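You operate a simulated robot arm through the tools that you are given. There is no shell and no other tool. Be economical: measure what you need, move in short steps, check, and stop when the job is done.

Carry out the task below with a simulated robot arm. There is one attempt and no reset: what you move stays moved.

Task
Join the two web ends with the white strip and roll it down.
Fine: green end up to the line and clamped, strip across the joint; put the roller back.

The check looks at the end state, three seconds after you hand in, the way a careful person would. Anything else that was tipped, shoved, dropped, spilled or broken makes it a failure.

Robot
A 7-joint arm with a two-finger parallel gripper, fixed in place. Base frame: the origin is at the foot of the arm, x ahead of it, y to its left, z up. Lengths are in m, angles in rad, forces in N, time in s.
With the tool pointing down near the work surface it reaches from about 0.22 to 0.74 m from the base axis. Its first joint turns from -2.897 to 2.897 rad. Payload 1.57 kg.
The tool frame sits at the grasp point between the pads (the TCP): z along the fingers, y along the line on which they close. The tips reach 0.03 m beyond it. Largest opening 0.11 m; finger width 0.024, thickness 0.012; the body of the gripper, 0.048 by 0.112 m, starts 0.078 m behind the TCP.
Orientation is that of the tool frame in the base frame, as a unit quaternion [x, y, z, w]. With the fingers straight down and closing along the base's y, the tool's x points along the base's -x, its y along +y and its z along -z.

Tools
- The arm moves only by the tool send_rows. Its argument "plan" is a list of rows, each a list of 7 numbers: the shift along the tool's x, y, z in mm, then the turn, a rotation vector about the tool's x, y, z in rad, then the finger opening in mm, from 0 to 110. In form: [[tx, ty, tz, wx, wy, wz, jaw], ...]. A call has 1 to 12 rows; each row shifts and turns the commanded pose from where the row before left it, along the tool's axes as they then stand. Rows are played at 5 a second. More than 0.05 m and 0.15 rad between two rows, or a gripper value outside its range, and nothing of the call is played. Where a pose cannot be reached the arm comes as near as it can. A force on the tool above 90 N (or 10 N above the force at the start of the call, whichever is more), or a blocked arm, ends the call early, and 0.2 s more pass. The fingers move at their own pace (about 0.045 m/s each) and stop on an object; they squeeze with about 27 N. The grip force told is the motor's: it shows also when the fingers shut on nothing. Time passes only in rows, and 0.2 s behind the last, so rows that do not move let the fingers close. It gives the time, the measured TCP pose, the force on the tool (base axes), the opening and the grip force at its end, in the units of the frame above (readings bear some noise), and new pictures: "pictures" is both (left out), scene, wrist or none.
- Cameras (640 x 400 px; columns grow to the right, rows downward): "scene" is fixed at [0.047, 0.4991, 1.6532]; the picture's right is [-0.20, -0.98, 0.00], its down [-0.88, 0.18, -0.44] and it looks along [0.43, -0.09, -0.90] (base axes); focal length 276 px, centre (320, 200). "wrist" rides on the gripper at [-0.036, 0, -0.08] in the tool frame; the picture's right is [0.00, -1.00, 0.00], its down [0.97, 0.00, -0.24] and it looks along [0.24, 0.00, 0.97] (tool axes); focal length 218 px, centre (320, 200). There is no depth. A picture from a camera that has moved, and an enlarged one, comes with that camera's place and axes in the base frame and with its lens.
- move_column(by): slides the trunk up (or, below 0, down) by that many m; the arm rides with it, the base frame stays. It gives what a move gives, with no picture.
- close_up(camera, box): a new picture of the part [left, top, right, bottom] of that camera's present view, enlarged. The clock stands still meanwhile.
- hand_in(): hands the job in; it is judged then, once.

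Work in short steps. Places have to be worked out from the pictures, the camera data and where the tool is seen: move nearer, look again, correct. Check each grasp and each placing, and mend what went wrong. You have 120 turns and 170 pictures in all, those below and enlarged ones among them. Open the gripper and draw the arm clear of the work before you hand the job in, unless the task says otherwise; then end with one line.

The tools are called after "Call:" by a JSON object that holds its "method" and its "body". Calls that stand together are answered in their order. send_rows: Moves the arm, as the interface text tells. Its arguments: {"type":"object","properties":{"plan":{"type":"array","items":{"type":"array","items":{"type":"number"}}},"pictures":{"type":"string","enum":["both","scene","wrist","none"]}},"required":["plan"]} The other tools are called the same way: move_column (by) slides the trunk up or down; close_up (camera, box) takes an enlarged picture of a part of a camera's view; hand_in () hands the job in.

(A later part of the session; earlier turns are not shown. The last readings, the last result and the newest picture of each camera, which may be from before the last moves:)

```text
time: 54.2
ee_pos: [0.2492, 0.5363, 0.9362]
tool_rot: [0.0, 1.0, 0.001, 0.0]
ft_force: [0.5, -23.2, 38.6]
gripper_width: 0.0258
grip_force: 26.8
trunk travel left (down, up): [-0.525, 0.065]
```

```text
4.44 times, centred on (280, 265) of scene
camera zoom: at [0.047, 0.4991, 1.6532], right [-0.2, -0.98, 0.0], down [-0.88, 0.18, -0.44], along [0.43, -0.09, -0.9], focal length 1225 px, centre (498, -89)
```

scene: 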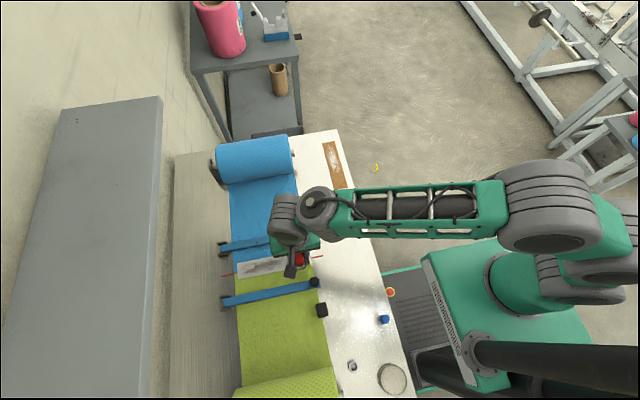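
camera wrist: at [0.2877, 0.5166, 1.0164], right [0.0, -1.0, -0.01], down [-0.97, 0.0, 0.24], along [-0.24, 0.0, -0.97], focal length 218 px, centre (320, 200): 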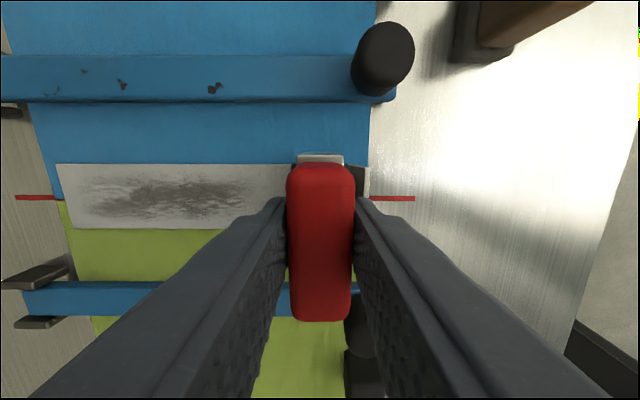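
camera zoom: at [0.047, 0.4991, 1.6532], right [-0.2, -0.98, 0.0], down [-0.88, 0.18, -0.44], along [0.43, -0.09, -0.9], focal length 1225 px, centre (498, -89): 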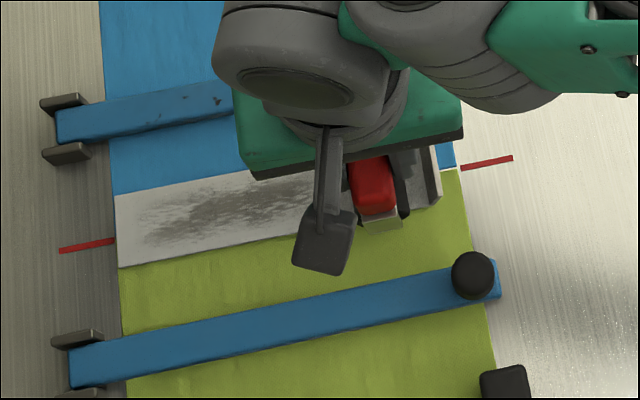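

The strip slid only ~9 mm for 20 mm of travel and resistance rose, so slow motion partly rolls. I drag it back fast to recentre it.

Call:
{"method": "send_rows", "body": {"plan": [[0, -12, 0, 0, 0, 0, 10], [0, -10, 0, 0, 0, 0, 10], [0, 0, 0, 0, 0, 0, 10]], "pictures": "none"}}

Call:
{"method": "close_up", "body": {"camera": "scene", "box": [210, 220, 350, 310]}}

```text
time: 55.0
ee_pos: [0.2504, 0.5202, 0.9362]
tool_rot: [0.0, 1.0, 0.002, 0.0]
ft_force: [-5.5, 15.2, 27.0]
gripper_width: 0.0257
grip_force: 27.1
trunk travel left (down, up): [-0.525, 0.065]
```

```text
4.44 times, centred on (280, 265) of scene
camera zoom: at [0.047, 0.4991, 1.6532], right [-0.2, -0.98, 0.0], down [-0.88, 0.18, -0.44], along [0.43, -0.09, -0.9], focal length 1225 px, centre (498, -89)
```

zoom: 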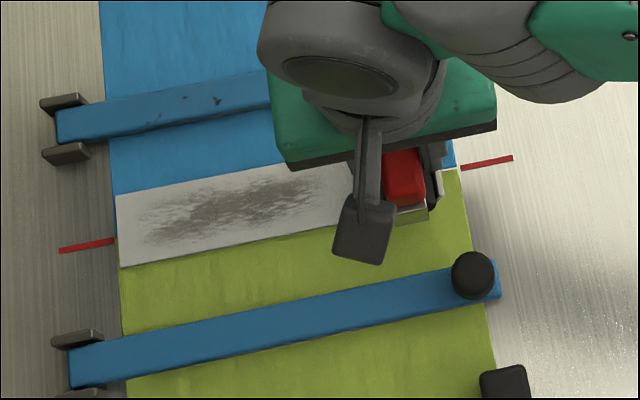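

The strip stayed put this time — it is starting to hold, but sits ~9 mm left. I ease the pressure and gently try nudging it back via the tab with the drum.

Call:
{"method": "send_rows", "body": {"plan": [[0, 0, -3.5, 0, 0, 0, 10], [0, -3, 0, 0, 0, 0, 10], [0, -3, 0, 0, 0, 0, 10], [0, 0, 0, 0, 0, 0, 10]], "pictures": "wrist"}}

Call:
{"method": "close_up", "body": {"camera": "scene", "box": [210, 220, 350, 310]}}

```text
time: 56.0
ee_pos: [0.2512, 0.5112, 0.9354]
tool_rot: [0.0, 1.0, -0.002, 0.0]
ft_force: [1.4, 9.6, 8.6]
gripper_width: 0.0257
grip_force: 27.2
trunk travel left (down, up): [-0.525, 0.065]
camera wrist: at [0.2878, 0.5119, 1.0156], right [0.0, -1.0, 0.0], down [-0.97, 0.0, 0.24], along [-0.24, 0.0, -0.97], focal length 218 px, centre (320, 200)
```

wrist: 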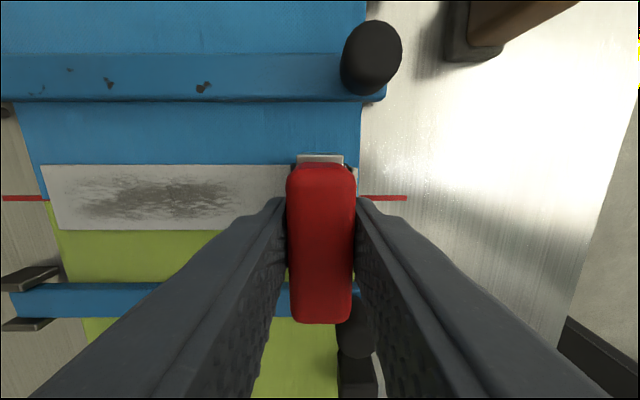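

```text
4.44 times, centred on (280, 265) of scene
camera zoom: at [0.047, 0.4991, 1.6532], right [-0.2, -0.98, 0.0], down [-0.88, 0.18, -0.44], along [0.43, -0.09, -0.9], focal length 1225 px, centre (498, -89)
```

zoom: 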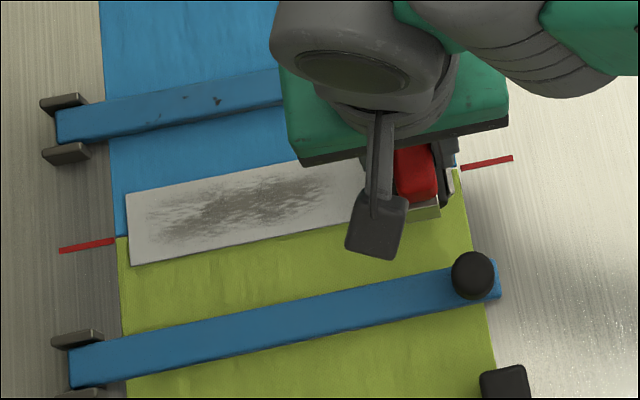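

The strip slid back to nearly its original spot. Next I'll lift, go to the strip's middle, and press harder (~60 N) with a dwell before moving slowly, so friction under it beats the drum's drag.

Call:
{"method": "send_rows", "body": {"plan": [[0, 3, -15, 0, 0, 0, 10], [0, 40, 0, 0, 0, 0, 10], [0, 40, 0, 0, 0, 0, 10], [0, 0, 12, 0, 0, 0, 10], [0, 0, 4, 0, 0, 0, 10], [0, 0, 3, 0, 0, 0, 10], [0, 0, 3, 0, 0, 0, 10], [0, 0, 0, 0, 0, 0, 10]], "pictures": "none"}}

Call:
{"method": "close_up", "body": {"camera": "scene", "box": [210, 220, 350, 310]}}

```text
time: 57.8
ee_pos: [0.2509, 0.5965, 0.9345]
tool_rot: [-0.001, 1.0, 0.005, 0.001]
ft_force: [-1.2, -0.5, 32.0]
gripper_width: 0.0256
grip_force: 26.5
trunk travel left (down, up): [-0.525, 0.065]
```

```text
4.44 times, centred on (280, 265) of scene
camera zoom: at [0.047, 0.4991, 1.6532], right [-0.2, -0.98, 0.0], down [-0.88, 0.18, -0.44], along [0.43, -0.09, -0.9], focal length 1225 px, centre (498, -89)
```

zoom: 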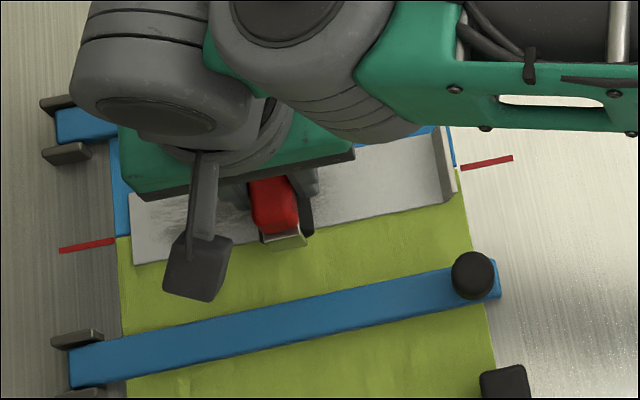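

Strip is centred and pressed at 32 N at its middle. Now a very slow roll left, 1.5 mm per row.

Call:
{"method": "send_rows", "body": {"plan": [[0, 0, 1, 0, 0, 0, 10], [0, 0, 0, 0, 0, 0, 10], [0, 1.5, 0, 0, 0, 0, 10], [0, 1.5, 0, 0, 0, 0, 10], [0, 1.5, 0, 0, 0, 0, 10], [0, 1.5, 0, 0, 0, 0, 10], [0, 1.5, 0, 0, 0, 0, 10], [0, 1.5, 0, 0, 0, 0, 10], [0, 1.5, 0, 0, 0, 0, 10], [0, 1.5, 0, 0, 0, 0, 10], [0, 1.5, 0, 0, 0, 0, 10], [0, 1.5, 0, 0, 0, 0, 10]], "pictures": "none"}}

Call:
{"method": "close_up", "body": {"camera": "scene", "box": [210, 220, 350, 310]}}

```text
time: 60.4
ee_pos: [0.25, 0.6063, 0.9338]
tool_rot: [-0.001, 1.0, 0.002, -0.001]
ft_force: [2.0, -27.3, 47.3]
gripper_width: 0.0255
grip_force: 27.0
trunk travel left (down, up): [-0.525, 0.065]
```

```text
4.44 times, centred on (280, 265) of scene
camera zoom: at [0.047, 0.4991, 1.6532], right [-0.2, -0.98, 0.0], down [-0.88, 0.18, -0.44], along [0.43, -0.09, -0.9], focal length 1225 px, centre (498, -89)
```

zoom: 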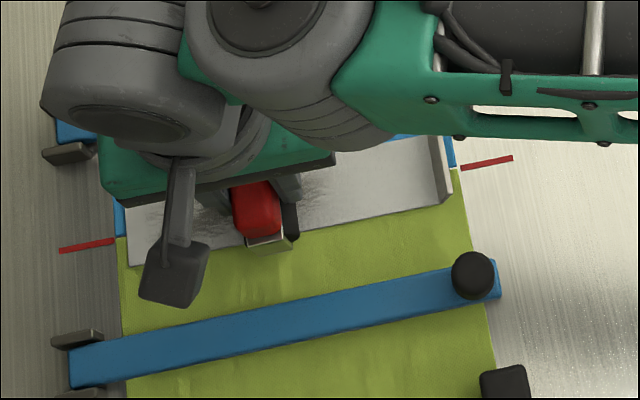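

The strip crept ~4 mm while the roller went 10 mm, with lateral force up to 27 N. I rest a moment and roll slowly back right to see how the strip behaves in that direction.

Call:
{"method": "send_rows", "body": {"plan": [[0, 0, 0, 0, 0, 0, 10], [0, -2, 0, 0, 0, 0, 10], [0, -2, 0, 0, 0, 0, 10], [0, -2, 0, 0, 0, 0, 10], [0, -2, 0, 0, 0, 0, 10], [0, -2, 0, 0, 0, 0, 10], [0, -2, 0, 0, 0, 0, 10], [0, -2, 0, 0, 0, 0, 10], [0, -2, 0, 0, 0, 0, 10], [0, -2, 0, 0, 0, 0, 10], [0, -2, 0, 0, 0, 0, 10], [0, -2, 0, 0, 0, 0, 10]], "pictures": "none"}}

Call:
{"method": "close_up", "body": {"camera": "scene", "box": [210, 220, 350, 310]}}

```text
time: 63.0
ee_pos: [0.2522, 0.5901, 0.9333]
tool_rot: [0.0, 1.0, 0.003, 0.002]
ft_force: [-1.4, 18.8, 30.6]
gripper_width: 0.0255
grip_force: 26.9
trunk travel left (down, up): [-0.525, 0.065]
```

```text
4.44 times, centred on (280, 265) of scene
camera zoom: at [0.047, 0.4991, 1.6532], right [-0.2, -0.98, 0.0], down [-0.88, 0.18, -0.44], along [0.43, -0.09, -0.9], focal length 1225 px, centre (498, -89)
```

zoom: 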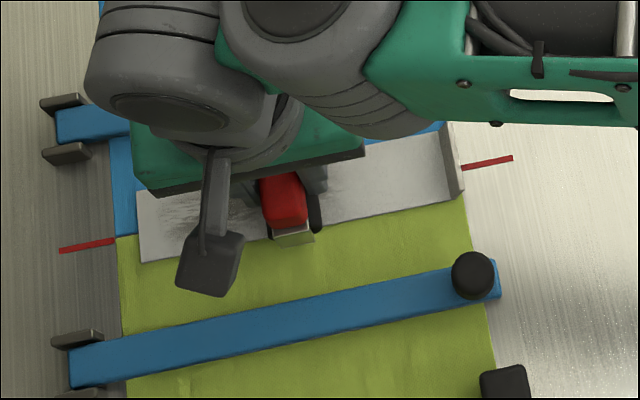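

The drum drags the strip roughly half-way whichever direction. Rather than drag, I'll press it down by lift–step–press along the strip (no lateral load), starting from here toward the left end.

Call:
{"method": "send_rows", "body": {"plan": [[0, 0, -8, 0, 0, 0, 10], [0, 12, 0, 0, 0, 0, 10], [0, 0, 8, 0, 0, 0, 10], [0, 0, -8, 0, 0, 0, 10], [0, 12, 0, 0, 0, 0, 10], [0, 0, 8, 0, 0, 0, 10], [0, 0, -8, 0, 0, 0, 10], [0, 12, 0, 0, 0, 0, 10], [0, 0, 8, 0, 0, 0, 10], [0, 0, -8, 0, 0, 0, 10], [0, 12, 0, 0, 0, 0, 10], [0, 0, 8, 0, 0, 0, 10]], "pictures": "none"}}

Call:
{"method": "send_rows", "body": {"plan": [[0, 0, -8, 0, 0, 0, 10], [0, 12, 0, 0, 0, 0, 10], [0, 0, 8, 0, 0, 0, 10], [0, 0, -8, 0, 0, 0, 10], [0, 12, 0, 0, 0, 0, 10], [0, 0, 8, 0, 0, 0, 10], [0, 0, -8, 0, 0, 0, 10], [0, 10, 0, 0, 0, 0, 10], [0, 0, 8, 0, 0, 0, 10], [0, 0, 0, 0, 0, 0, 10]]}}

Call:
{"method": "close_up", "body": {"camera": "scene", "box": [210, 220, 350, 310]}}

```text
time: 65.6
ee_pos: [0.2506, 0.6368, 0.932]
tool_rot: [0.0, 1.0, 0.003, 0.001]
ft_force: [-1.1, -3.7, 14.5]
gripper_width: 0.0257
grip_force: 27.4
trunk travel left (down, up): [-0.525, 0.065]
```

```text
time: 67.8
ee_pos: [0.2501, 0.66, 0.9328]
tool_rot: [0.0, 1.0, 0.003, 0.0]
ft_force: [0.0, -0.6, 17.1]
gripper_width: 0.0258
grip_force: 27.2
out of reach, approached as far as the arm can: row 8
trunk travel left (down, up): [-0.525, 0.065]
camera wrist: at [0.2874, 0.6594, 1.0127], right [0.0, -1.0, -0.01], down [-0.97, 0.0, 0.24], along [-0.24, 0.01, -0.97], focal length 218 px, centre (320, 200)
```

scene: 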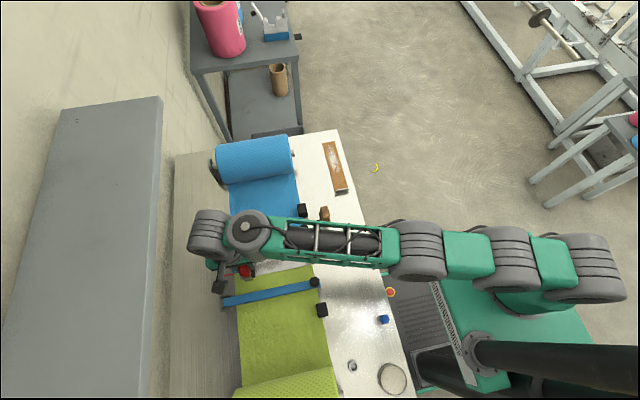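
wrist: 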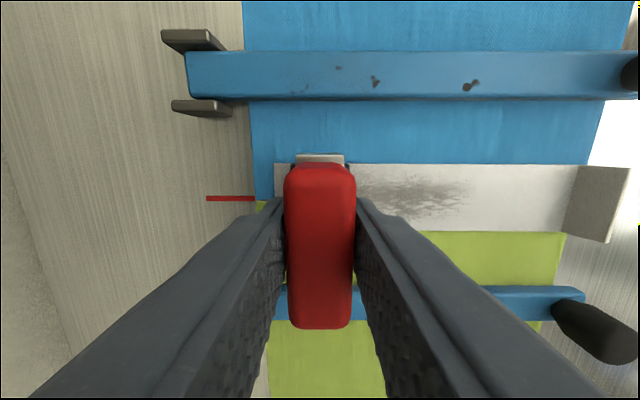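

```text
4.44 times, centred on (280, 265) of scene
camera zoom: at [0.047, 0.4991, 1.6532], right [-0.2, -0.98, 0.0], down [-0.88, 0.18, -0.44], along [0.43, -0.09, -0.9], focal length 1225 px, centre (498, -89)
```

zoom: 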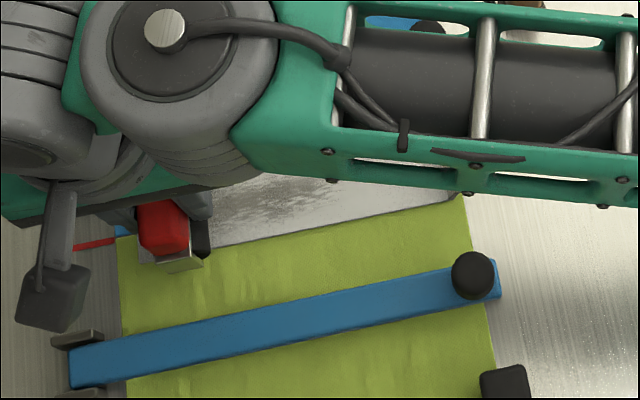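

Straight-down reach ends at y≈0.66. I tilt the tool 0.3 rad about the drum's own axis (harmless for contact) to press the last stretch at y≈0.675–0.685.

Call:
{"method": "send_rows", "body": {"plan": [[0, 0, -10, 0, 0, 0, 10], [0, 0, 0, -0.1, 0, 0, 10], [0, 0, 0, -0.1, 0, 0, 10], [0, 0, 0, -0.1, 0, 0, 10], [0, -2, 8, 0, 0, 0, 10], [0, -1, 4, 0, 0, 0, 10], [0, -1, 3, 0, 0, 0, 10], [0, 0, 0, 0, 0, 0, 10]]}}

Call:
{"method": "close_up", "body": {"camera": "scene", "box": [210, 220, 350, 310]}}

```text
time: 69.6
ee_pos: [0.2497, 0.6622, 0.9248]
tool_rot: [-0.001, 0.988, 0.154, 0.001]
ft_force: [0.4, 9.4, 26.3]
gripper_width: 0.0265
grip_force: 8.5
trunk travel left (down, up): [-0.525, 0.065]
camera wrist: at [0.2873, 0.6375, 1.0025], right [0.0, -0.95, -0.3], down [-0.97, -0.07, 0.23], along [-0.24, 0.29, -0.93], focal length 218 px, centre (320, 200)
```

scene: 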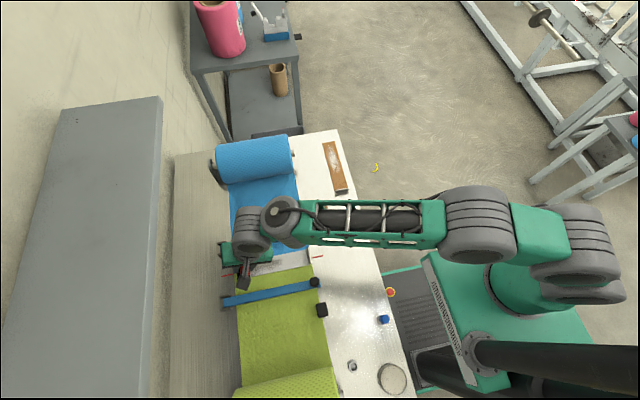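
wrist: 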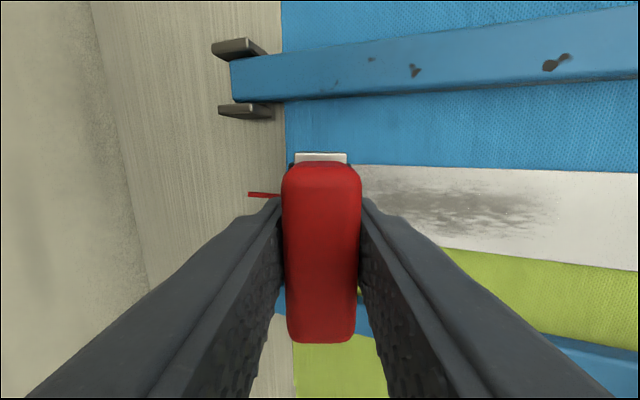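

```text
4.44 times, centred on (280, 265) of scene
camera zoom: at [0.047, 0.4991, 1.6532], right [-0.2, -0.98, 0.0], down [-0.88, 0.18, -0.44], along [0.43, -0.09, -0.9], focal length 1225 px, centre (498, -89)
```

zoom: 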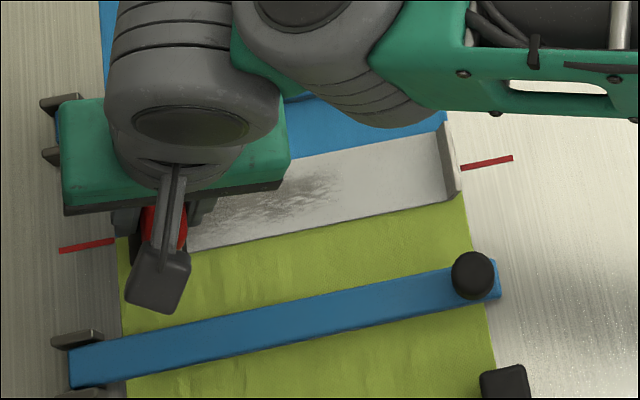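

The handle is slipping a bit up between the fingers here; enough pressing on this end. I lift, untilt, and re-check the grip.

Call:
{"method": "send_rows", "body": {"plan": [[0, 0, -6, 0, 0, 0, 10], [0, 0, -25, 0, 0, 0, 10], [0, -30, -5, 0.1, 0, 0, 10], [0, -10, 0, 0.1, 0, 0, 10], [0, 0, 0, 0.1, 0, 0, 10], [0, 0, 0, 0, 0, 0, 10]]}}

Call:
{"method": "close_up", "body": {"camera": "scene", "box": [210, 220, 350, 310]}}

```text
time: 71.0
ee_pos: [0.2503, 0.6123, 0.9463]
tool_rot: [0.0, 1.0, -0.001, -0.001]
ft_force: [-0.1, 0.2, -2.8]
gripper_width: 0.0256
grip_force: 26.9
trunk travel left (down, up): [-0.525, 0.065]
camera wrist: at [0.2873, 0.6115, 1.0257], right [0.0, -1.0, 0.0], down [-0.97, 0.0, 0.24], along [-0.24, 0.0, -0.97], focal length 218 px, centre (320, 200)
```

scene: 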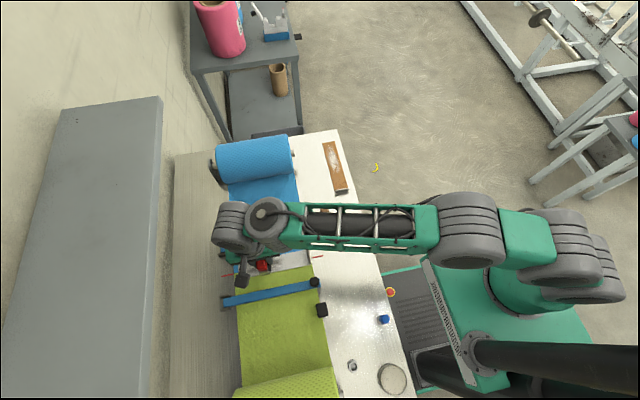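
wrist: 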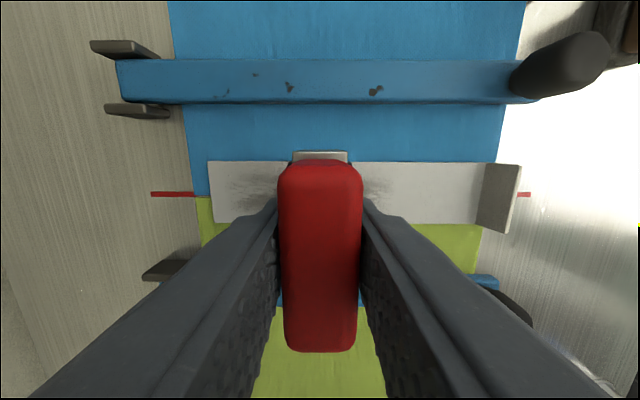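

```text
4.44 times, centred on (280, 265) of scene
camera zoom: at [0.047, 0.4991, 1.6532], right [-0.2, -0.98, 0.0], down [-0.88, 0.18, -0.44], along [0.43, -0.09, -0.9], focal length 1225 px, centre (498, -89)
```

zoom: 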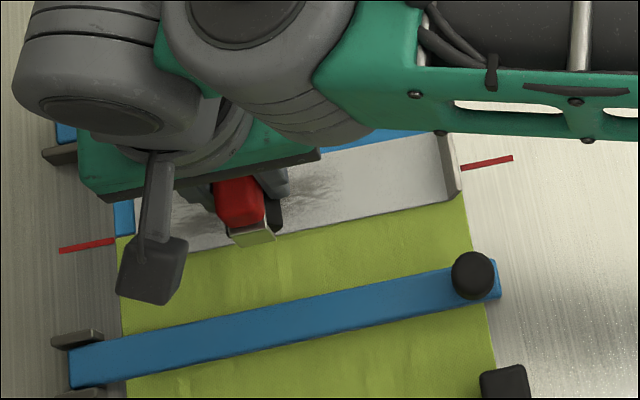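

The handle slid up ~16 mm in the fingers, so my tips may be braking the drum — that likely caused the dragging. I'll set the roller down at its home spot and regrip higher on the handle.

Call:
{"method": "send_rows", "body": {"plan": [[0, 0, -45, 0, 0, 0, 10], [-0.5, -45, -15, 0, 0, 0, 10], [-0.5, -49, 0, 0, 0, 0, 10], [0, -49, 0, 0, 0, 0, 10], [0, -49, 0, 0, 0, 0, 10], [0, -49, 0, 0, 0, 0, 10], [0, -17, 20, 0, 0, 0, 10], [0, 0, 40, 0, 0, 0, 10], [0, 0, 0, 0, 0, 0, 10]]}}

Call:
{"method": "close_up", "body": {"camera": "scene", "box": [320, 220, 400, 280]}}

Call:
{"method": "close_up", "body": {"camera": "scene", "box": [210, 220, 350, 310]}}

```text
time: 73.0
ee_pos: [0.2516, 0.3543, 0.9449]
tool_rot: [-0.001, 1.0, 0.0, 0.001]
ft_force: [-1.1, 0.1, -2.9]
gripper_width: 0.0254
grip_force: 26.8
trunk travel left (down, up): [-0.525, 0.065]
camera wrist: at [0.2886, 0.3534, 1.0254], right [0.0, -1.0, 0.0], down [-0.97, 0.0, 0.24], along [-0.24, 0.0, -0.97], focal length 218 px, centre (320, 200)
```

scene: 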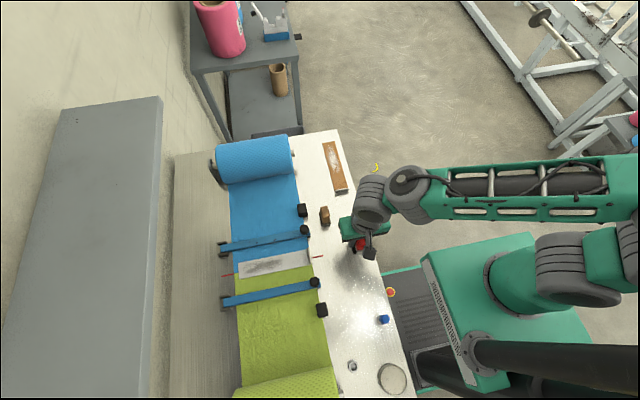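
wrist: 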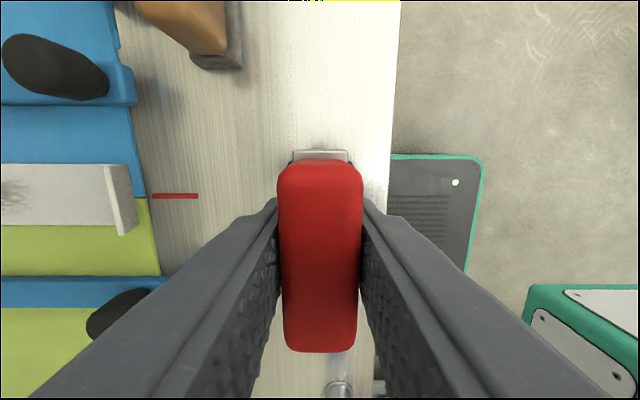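

```text
6.67 times, centred on (360, 250) of scene
camera zoom: at [0.047, 0.4991, 1.6532], right [-0.2, -0.98, 0.0], down [-0.88, 0.18, -0.44], along [0.43, -0.09, -0.9], focal length 1838 px, centre (53, -133)
```

zoom: 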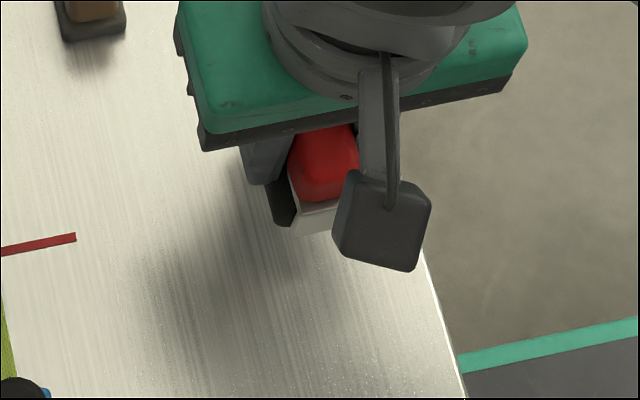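

```text
4.44 times, centred on (280, 265) of scene
camera zoom: at [0.047, 0.4991, 1.6532], right [-0.2, -0.98, 0.0], down [-0.88, 0.18, -0.44], along [0.43, -0.09, -0.9], focal length 1225 px, centre (498, -89)
```

zoom: 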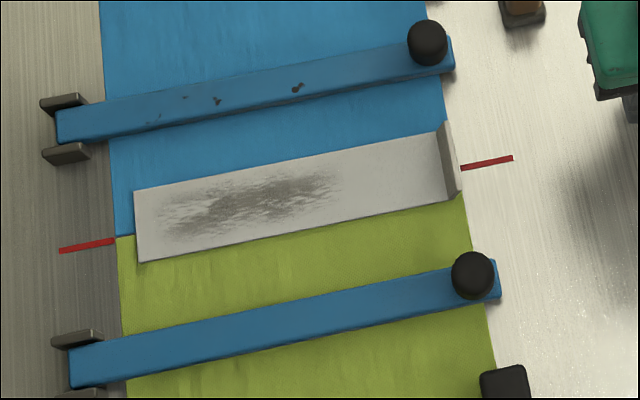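

Strip still lies well across the joint. I lower the roller to the bench until contact.

Call:
{"method": "send_rows", "body": {"plan": [[0, 0, 15, 0, 0, 0, 10], [0, 0, 8, 0, 0, 0, 10], [0, 0, 5, 0, 0, 0, 10], [0, 0, 3, 0, 0, 0, 10], [0, 0, 2, 0, 0, 0, 10]], "pictures": "none"}}

```text
time: 74.2
ee_pos: [0.2518, 0.3539, 0.9137]
tool_rot: [0.0, 1.0, 0.0, 0.0]
ft_force: [-0.6, 0.3, -2.5]
gripper_width: 0.0256
grip_force: 27.2
trunk travel left (down, up): [-0.525, 0.065]
```

Call:
{"method": "send_rows", "body": {"plan": [[0, 0, 1, 0, 0, 0, 10], [0, 0, 1, 0, 0, 0, 10], [0, 0, 1, 0, 0, 0, 10], [0, 0, 0, 0, 0, 0, 10]], "pictures": "wrist"}}

```text
time: 75.2
ee_pos: [0.2521, 0.3536, 0.9126]
tool_rot: [0.001, 1.0, 0.0, 0.001]
ft_force: [-1.1, -2.7, 14.6]
gripper_width: 0.0255
grip_force: 27.5
trunk travel left (down, up): [-0.525, 0.065]
camera wrist: at [0.2885, 0.3535, 0.9922], right [0.0, -1.0, 0.0], down [-0.97, 0.0, 0.24], along [-0.24, 0.0, -0.97], focal length 218 px, centre (320, 200)
```

wrist: 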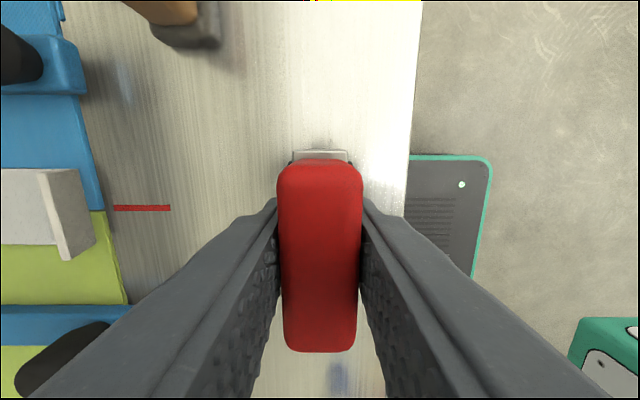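

Contact at 15 N with the roller on the bench (15 mm slip confirmed). Release, then rise to a grip with tips at about z=0.908.

Call:
{"method": "send_rows", "body": {"plan": [[0, 0, -2, 0, 0, 0, 20], [0, 0, 0, 0, 0, 0, 40], [0, 0, 0, 0, 0, 0, 60], [0, 0, -15, 0, 0, 0, 60], [0, 0, -12, 0, 0, 0, 60], [0, 0, 0, 0, 0, 0, 60]]}}

Call:
{"method": "close_up", "body": {"camera": "scene", "box": [320, 220, 400, 280]}}

Call:
{"method": "close_up", "body": {"camera": "wrist", "box": [240, 120, 400, 340]}}

```text
time: 76.6
ee_pos: [0.2525, 0.3529, 0.9395]
tool_rot: [0.0, 1.0, 0.0, 0.0]
ft_force: [0.0, -0.5, -0.6]
gripper_width: 0.06
grip_force: 0.1
trunk travel left (down, up): [-0.525, 0.065]
camera wrist: at [0.2887, 0.3533, 1.0196], right [0.0, -1.0, 0.0], down [-0.97, 0.0, 0.24], along [-0.24, 0.0, -0.97], focal length 218 px, centre (320, 200)
```

scene: 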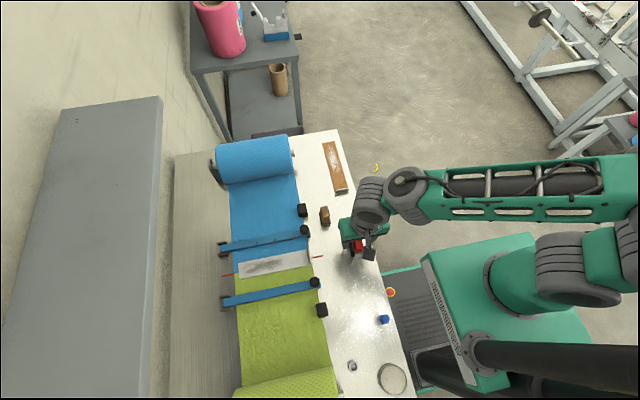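
wrist: 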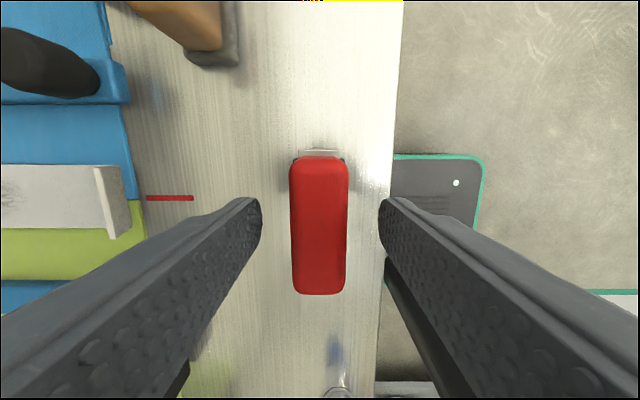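

```text
6.67 times, centred on (360, 250) of scene
camera zoom: at [0.047, 0.4991, 1.6532], right [-0.2, -0.98, 0.0], down [-0.88, 0.18, -0.44], along [0.43, -0.09, -0.9], focal length 1838 px, centre (53, -133)
```

zoom: 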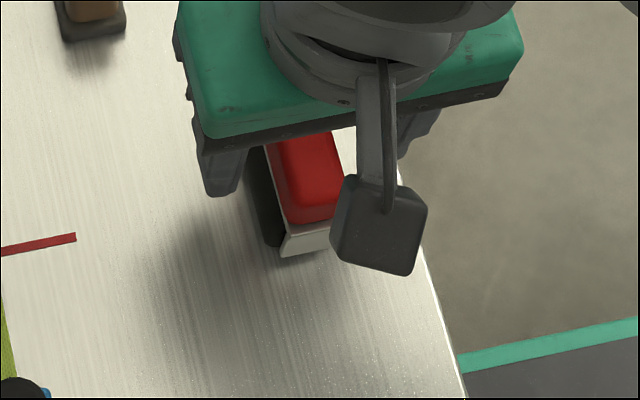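

```text
1.82 times, centred on (320, 230) of wrist
camera zoom: at [0.2887, 0.3533, 1.0196], right [0.0, -1.0, 0.0], down [-0.97, 0.0, 0.24], along [-0.24, 0.0, -0.97], focal length 397 px, centre (320, 146)
```

zoom: 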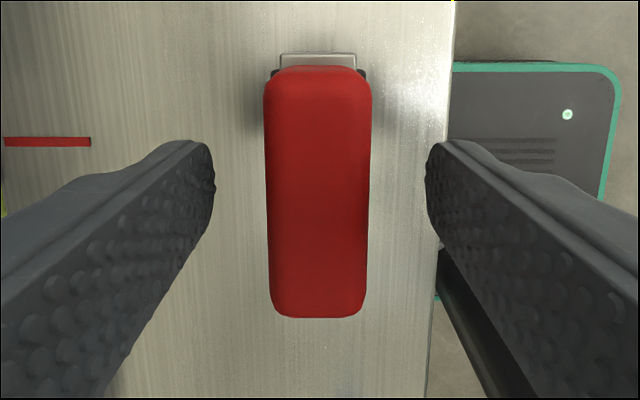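

Roller stands fine (about 3 mm further in +x). I centre on it and grip high on the handle.

Call:
{"method": "send_rows", "body": {"plan": [[-2.5, 0, 2, 0, 0, 0, 50], [0, 0, 0, 0, 0, 0, 10], [0, 0, 0, 0, 0, 0, 10], [0, 0, 0, 0, 0, 0, 10], [0, 0, 0, 0, 0, 0, 10], [0, 0, -40, 0, 0, 0, 10], [0, 0, -30, 0, 0, 0, 10], [0, 0, 0, 0, 0, 0, 10]]}}

Call:
{"method": "close_up", "body": {"camera": "scene", "box": [320, 200, 400, 260]}}

```text
time: 78.4
ee_pos: [0.2547, 0.3535, 1.0062]
tool_rot: [0.0, 1.0, 0.0, 0.001]
ft_force: [0.8, -0.3, -2.2]
gripper_width: 0.0237
grip_force: 26.7
trunk travel left (down, up): [-0.525, 0.065]
camera wrist: at [0.2918, 0.3538, 1.0877], right [0.0, -1.0, 0.0], down [-0.97, 0.0, 0.24], along [-0.24, 0.0, -0.97], focal length 218 px, centre (320, 200)
```

scene: 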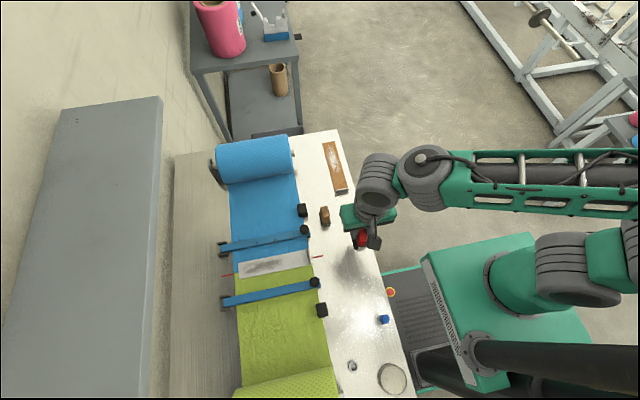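
wrist: 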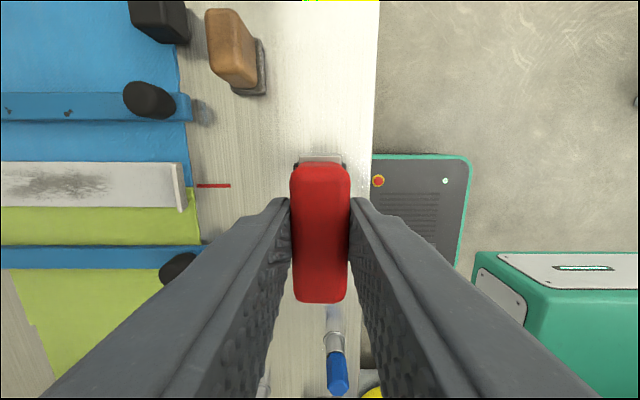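

```text
6.67 times, centred on (360, 230) of scene
camera zoom: at [0.047, 0.4991, 1.6532], right [-0.2, -0.98, 0.0], down [-0.88, 0.18, -0.44], along [0.43, -0.09, -0.9], focal length 1838 px, centre (53, 0)
```

zoom: 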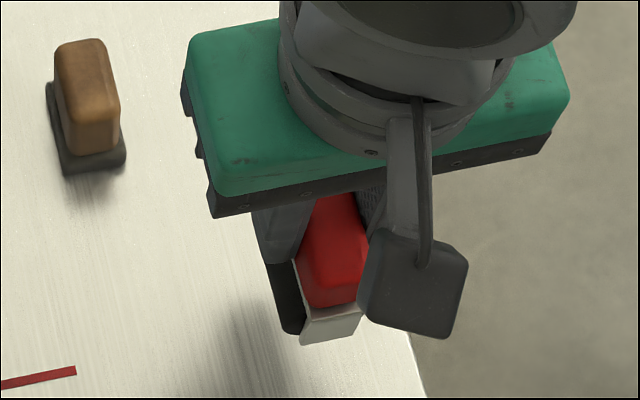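

Gripping at 23.7 mm now (before it was 25.6 mm — I was probably clamping the drum). Back over the strip beside the tab.

Call:
{"method": "send_rows", "body": {"plan": [[1, 40, 0, 0, 0, 0, 10], [1, 40, 0, 0, 0, 0, 10], [1, 40, 0, 0, 0, 0, 10], [1, 44, 0, 0, 0, 0, 10], [0, 0, 35, 0, 0, 0, 10], [0, 0, 20, 0, 0, 0, 10], [0, 0, 5, 0, 0, 0, 10], [0, 0, 2, 0, 0, 0, 10], [0, 0, 0, 0, 0, 0, 10]], "pictures": "wrist"}}

```text
time: 80.4
ee_pos: [0.2509, 0.5176, 0.9471]
tool_rot: [-0.001, 1.0, 0.001, 0.001]
ft_force: [-0.1, -2.5, 12.6]
gripper_width: 0.0236
grip_force: 27.0
trunk travel left (down, up): [-0.525, 0.065]
camera wrist: at [0.2872, 0.5174, 1.0274], right [0.0, -1.0, 0.0], down [-0.97, 0.0, 0.24], along [-0.24, 0.0, -0.97], focal length 218 px, centre (320, 200)
```

wrist: 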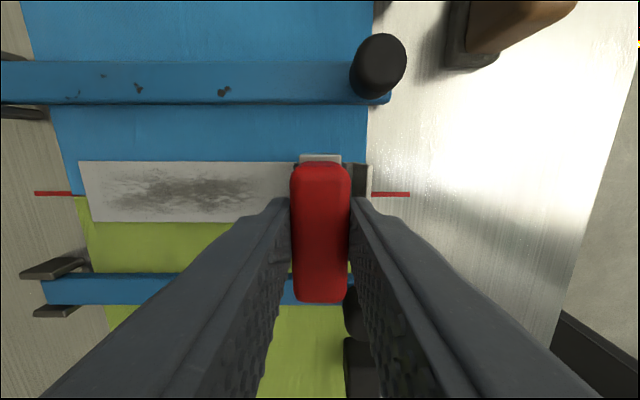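

Light contact, 13 N. Add 1 mm and roll 32 mm left at moderate speed, then check strip.

Call:
{"method": "send_rows", "body": {"plan": [[0, 0, 1, 0, 0, 0, 10], [0, 4, 0, 0, 0, 0, 10], [0, 4, 0, 0, 0, 0, 10], [0, 4, 0, 0, 0, 0, 10], [0, 4, 0, 0, 0, 0, 10], [0, 4, 0, 0, 0, 0, 10], [0, 4, 0, 0, 0, 0, 10], [0, 4, 0, 0, 0, 0, 10], [0, 4, 0, 0, 0, 0, 10]], "pictures": "wrist"}}

Call:
{"method": "close_up", "body": {"camera": "scene", "box": [210, 220, 350, 310]}}

```text
time: 82.4
ee_pos: [0.2492, 0.5474, 0.948]
tool_rot: [-0.001, 1.0, 0.002, 0.001]
ft_force: [-0.1, -18.8, 27.5]
gripper_width: 0.024
grip_force: 27.4
trunk travel left (down, up): [-0.525, 0.065]
camera wrist: at [0.2857, 0.5469, 1.0269], right [0.0, -1.0, 0.0], down [-0.97, 0.0, 0.24], along [-0.24, 0.0, -0.97], focal length 218 px, centre (320, 200)
```

wrist: 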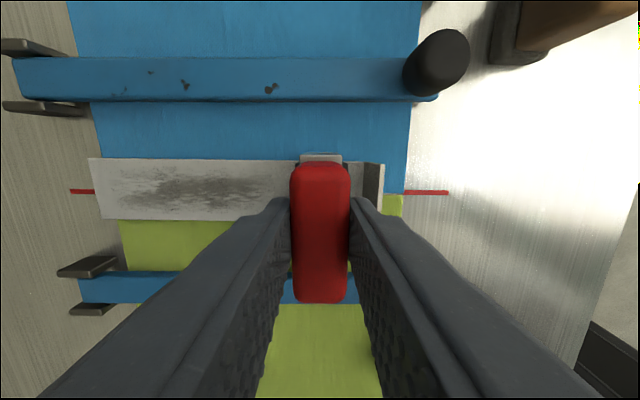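

```text
4.44 times, centred on (280, 265) of scene
camera zoom: at [0.047, 0.4991, 1.6532], right [-0.2, -0.98, 0.0], down [-0.88, 0.18, -0.44], along [0.43, -0.09, -0.9], focal length 1225 px, centre (498, -89)
```

zoom: 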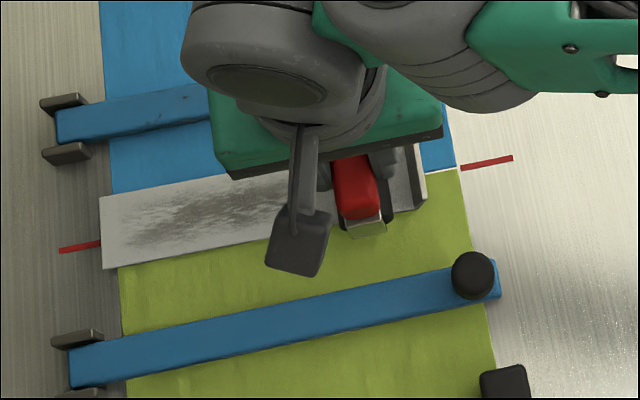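

The drum still drags the strip. I drag it back right, and will then use light-pressure nudges and stationary presses instead.

Call:
{"method": "send_rows", "body": {"plan": [[0, -12, 0, 0, 0, 0, 10], [0, -12, 0, 0, 0, 0, 10], [0, -8, 0, 0, 0, 0, 10], [0, 0, -2, 0, 0, 0, 10]], "pictures": "wrist"}}

Call:
{"method": "close_up", "body": {"camera": "scene", "box": [210, 220, 350, 310]}}

```text
time: 83.4
ee_pos: [0.2511, 0.5171, 0.9463]
tool_rot: [0.0, 1.0, 0.001, 0.001]
ft_force: [1.8, 13.9, 16.0]
gripper_width: 0.0233
grip_force: 26.6
trunk travel left (down, up): [-0.525, 0.065]
camera wrist: at [0.2877, 0.5175, 1.0268], right [0.0, -1.0, 0.0], down [-0.97, 0.0, 0.24], along [-0.24, 0.0, -0.97], focal length 218 px, centre (320, 200)
```

wrist: 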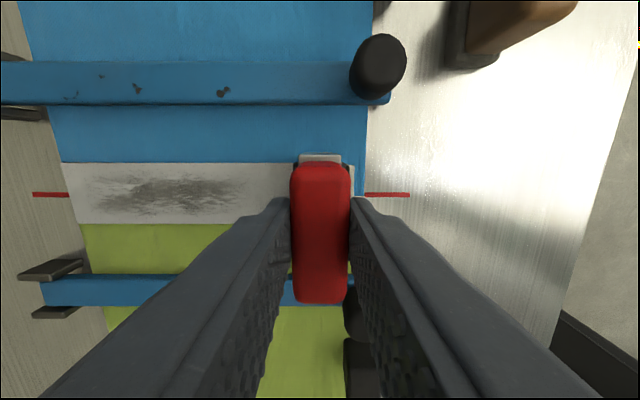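

```text
4.44 times, centred on (280, 265) of scene
camera zoom: at [0.047, 0.4991, 1.6532], right [-0.2, -0.98, 0.0], down [-0.88, 0.18, -0.44], along [0.43, -0.09, -0.9], focal length 1225 px, centre (498, -89)
```

zoom: 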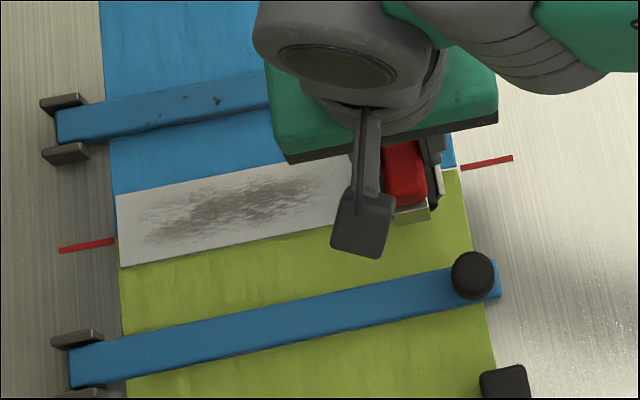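

Moving right, the drum does roll relative to the strip (19 of 30 mm, the rest was the drum pushing the tab). So I'll roll right-wards from the left end. First nudge the strip ~7 mm right via the tab under light load.

Call:
{"method": "send_rows", "body": {"plan": [[0, 0, -1.5, 0, 0, 0, 10], [0, -4, 0, 0, 0, 0, 10], [0, -4, 0, 0, 0, 0, 10], [0, -1, 0, 0, 0, 0, 10], [0, 4, -4, 0, 0, 0, 10], [0, 0, -10, 0, 0, 0, 10], [0, 0, 0, 0, 0, 0, 10]], "pictures": "none"}}

Call:
{"method": "close_up", "body": {"camera": "scene", "box": [210, 220, 350, 310]}}

```text
time: 85.0
ee_pos: [0.2501, 0.5119, 0.9607]
tool_rot: [0.0, 1.0, -0.001, 0.001]
ft_force: [-0.3, -0.6, -2.4]
gripper_width: 0.0237
grip_force: 27.0
trunk travel left (down, up): [-0.525, 0.065]
```

```text
4.44 times, centred on (280, 265) of scene
camera zoom: at [0.047, 0.4991, 1.6532], right [-0.2, -0.98, 0.0], down [-0.88, 0.18, -0.44], along [0.43, -0.09, -0.9], focal length 1225 px, centre (498, -89)
```

zoom: 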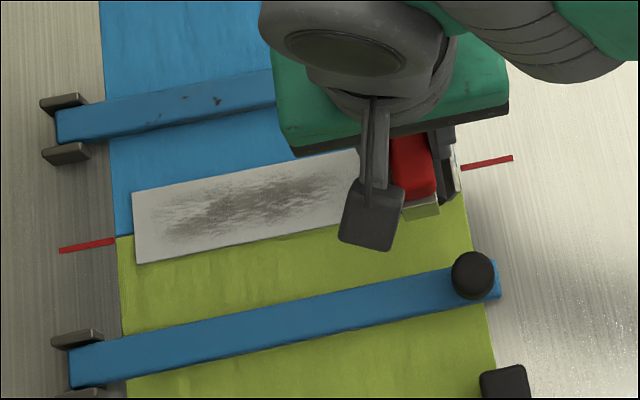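

Strip centred again. I go to the left end with a 0.3 rad tilt about the drum axis, hovering first.

Call:
{"method": "send_rows", "body": {"plan": [[0, 0, -20, 0, 0, 0, 10], [0, 45, 0, 0, 0, 0, 10], [0, 45, 0, -0.1, 0, 0, 10], [0, 40, -12, -0.1, 0, 0, 10], [0, 15, -5, -0.1, 0, 0, 10], [0, 0, 0, 0, 0, 0, 10]]}}

```text
time: 86.4
ee_pos: [0.2508, 0.6541, 1.0065]
tool_rot: [0.0, 0.989, 0.15, 0.0]
ft_force: [0.1, -0.4, -3.2]
gripper_width: 0.0237
grip_force: 27.2
trunk travel left (down, up): [-0.525, 0.065]
camera wrist: at [0.2871, 0.631, 1.0827], right [0.0, -0.96, -0.3], down [-0.97, -0.07, 0.23], along [-0.24, 0.29, -0.93], focal length 218 px, centre (320, 200)
```

scene: 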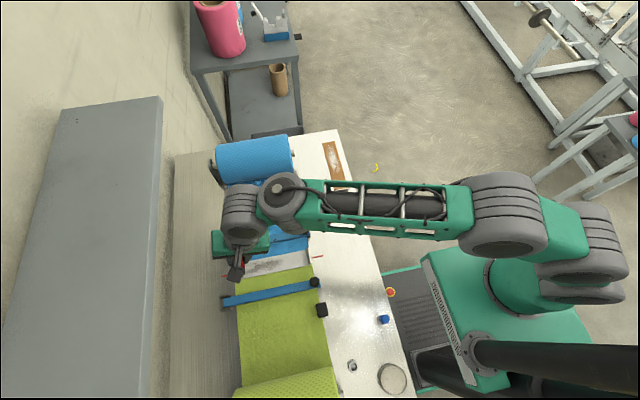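
wrist: 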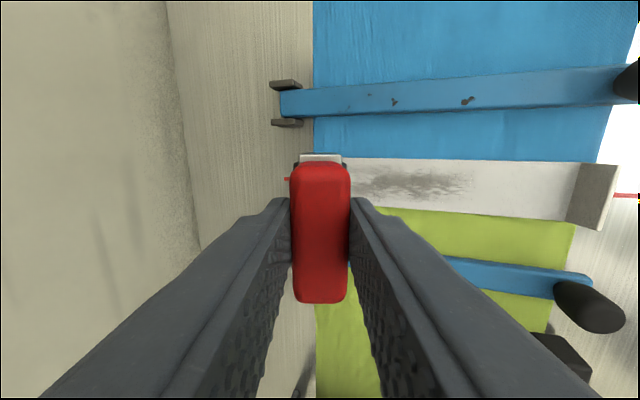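

Lower onto the left end of the strip.

Call:
{"method": "send_rows", "body": {"plan": [[0, -2, 20, 0, 0, 0, 10], [0, -4, 20, 0, 0, 0, 10], [0, -4, 15, 0, 0, 0, 10], [0, -1, 4, 0, 0, 0, 10], [0, -0.6, 2, 0, 0, 0, 10], [0, -0.6, 2, 0, 0, 0, 10], [0, 0, 0, 0, 0, 0, 10]], "pictures": "none"}}

```text
time: 88.0
ee_pos: [0.2505, 0.662, 0.9467]
tool_rot: [0.0, 0.988, 0.154, 0.001]
ft_force: [0.4, -0.6, 22.1]
gripper_width: 0.0235
grip_force: 26.8
trunk travel left (down, up): [-0.525, 0.065]
```

22 N contact at the left end. Roll rightwards 40 mm, horizontally.

Call:
{"method": "send_rows", "body": {"plan": [[0, -4.78, -1.48, 0, 0, 0, 10], [0, -4.78, -1.48, 0, 0, 0, 10], [0, -4.78, -1.48, 0, 0, 0, 10], [0, -4.78, -1.48, 0, 0, 0, 10], [0, -4.78, -1.48, 0, 0, 0, 10], [0, -4.78, -1.48, 0, 0, 0, 10], [0, -4.78, -1.48, 0, 0, 0, 10], [0, -4.78, -1.48, 0, 0, 0, 10]], "pictures": "none"}}

Call:
{"method": "close_up", "body": {"camera": "scene", "box": [210, 220, 350, 310]}}

```text
time: 89.8
ee_pos: [0.251, 0.6234, 0.9451]
tool_rot: [0.0, 0.988, 0.152, 0.001]
ft_force: [-1.1, 9.5, 25.5]
gripper_width: 0.0303
grip_force: 27.1
trunk travel left (down, up): [-0.525, 0.065]
```

```text
4.44 times, centred on (280, 265) of scene
camera zoom: at [0.047, 0.4991, 1.6532], right [-0.2, -0.98, 0.0], down [-0.88, 0.18, -0.44], along [0.43, -0.09, -0.9], focal length 1225 px, centre (498, -89)
```

zoom: 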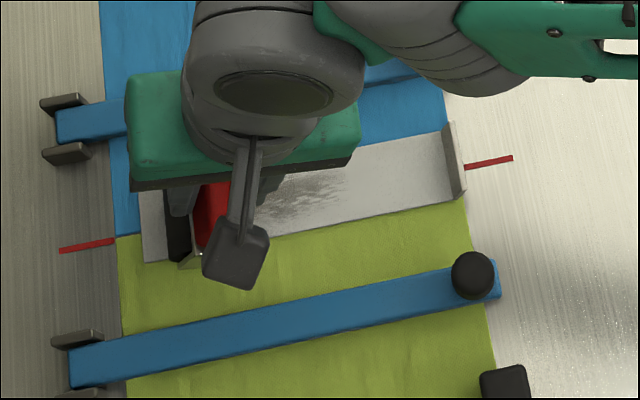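

The grip width grew to 30 mm: the handle is pivoting in the fingers while the drum lags behind. I lift straight up and inspect.

Call:
{"method": "send_rows", "body": {"plan": [[0, 3, -10, 0, 0, 0, 10], [0, 12, -38, 0, 0, 0, 10], [0, 0, 0, 0, 0, 0, 10]]}}

Call:
{"method": "close_up", "body": {"camera": "scene", "box": [210, 210, 350, 300]}}

Call:
{"method": "close_up", "body": {"camera": "wrist", "box": [220, 120, 420, 345]}}

```text
time: 90.6
ee_pos: [0.2495, 0.6203, 0.991]
tool_rot: [0.0, 0.989, 0.147, -0.001]
ft_force: [0.1, 0.0, -2.1]
gripper_width: 0.0235
grip_force: 27.1
trunk travel left (down, up): [-0.525, 0.065]
camera wrist: at [0.2864, 0.5971, 1.0672], right [0.0, -0.96, -0.29], down [-0.97, -0.07, 0.23], along [-0.24, 0.28, -0.93], focal length 218 px, centre (320, 200)
```

scene: 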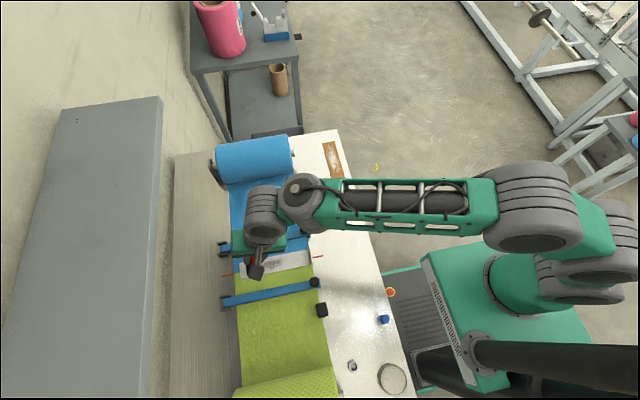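
wrist: 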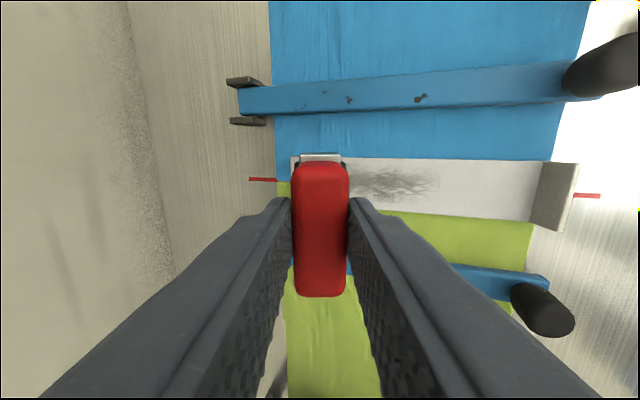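

```text
4.44 times, centred on (280, 255) of scene
camera zoom: at [0.047, 0.4991, 1.6532], right [-0.2, -0.98, 0.0], down [-0.88, 0.18, -0.44], along [0.43, -0.09, -0.9], focal length 1225 px, centre (498, -44)
```

zoom: 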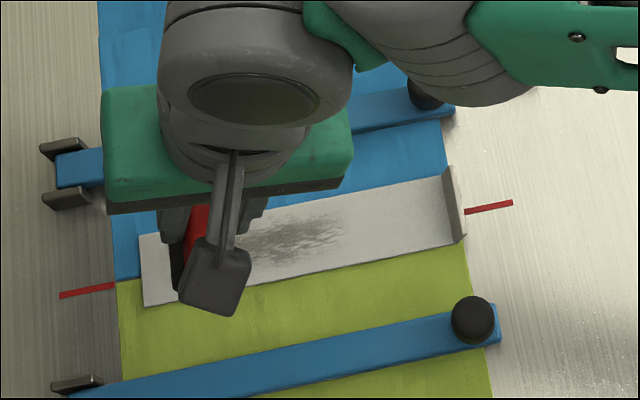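

```text
1.78 times, centred on (320, 232) of wrist
camera zoom: at [0.2864, 0.5971, 1.0672], right [0.0, -0.96, -0.29], down [-0.97, -0.07, 0.23], along [-0.24, 0.28, -0.93], focal length 388 px, centre (320, 142)
```

zoom: 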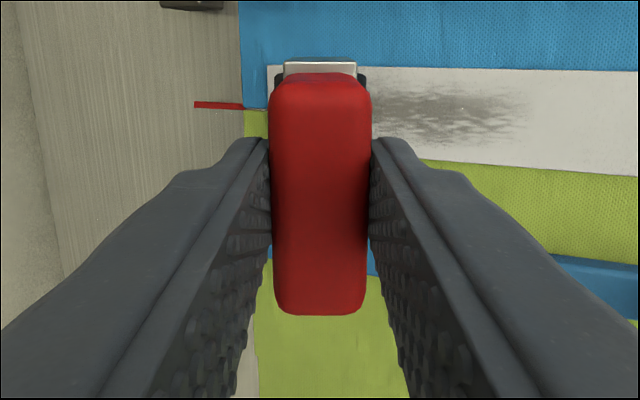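

The grip sprang back square. High pressure makes the drum grab the strip, so I'll try a light-pressure pass (few N) from the left end: untilt, position at y≈0.655, and feel for contact.

Call:
{"method": "send_rows", "body": {"plan": [[0, 0, 0, 0.1, 0, 0, 10], [0, 0, 0, 0.1, 0, 0, 10], [0, 0, 0, 0.1, 0, 0, 10], [0, 35, 25, 0, 0, 0, 10], [0, 0, 14, 0, 0, 0, 10], [0, 0, 0, 0, 0, 0, 10]], "pictures": "none"}}

```text
time: 92.0
ee_pos: [0.2496, 0.6557, 0.9524]
tool_rot: [0.0, 1.0, -0.001, 0.0]
ft_force: [-0.2, 0.4, -1.8]
gripper_width: 0.0237
grip_force: 27.3
trunk travel left (down, up): [-0.525, 0.065]
```

Call:
{"method": "send_rows", "body": {"plan": [[0, 0, 3, 0, 0, 0, 10], [0, 0, 1.5, 0, 0, 0, 10], [0, 0, 0, 0, 0, 0, 10]], "pictures": "none"}}

```text
time: 92.8
ee_pos: [0.2494, 0.6572, 0.9505]
tool_rot: [0.0, 1.0, 0.002, 0.001]
ft_force: [0.3, -0.2, 11.4]
gripper_width: 0.0235
grip_force: 26.7
trunk travel left (down, up): [-0.525, 0.065]
```

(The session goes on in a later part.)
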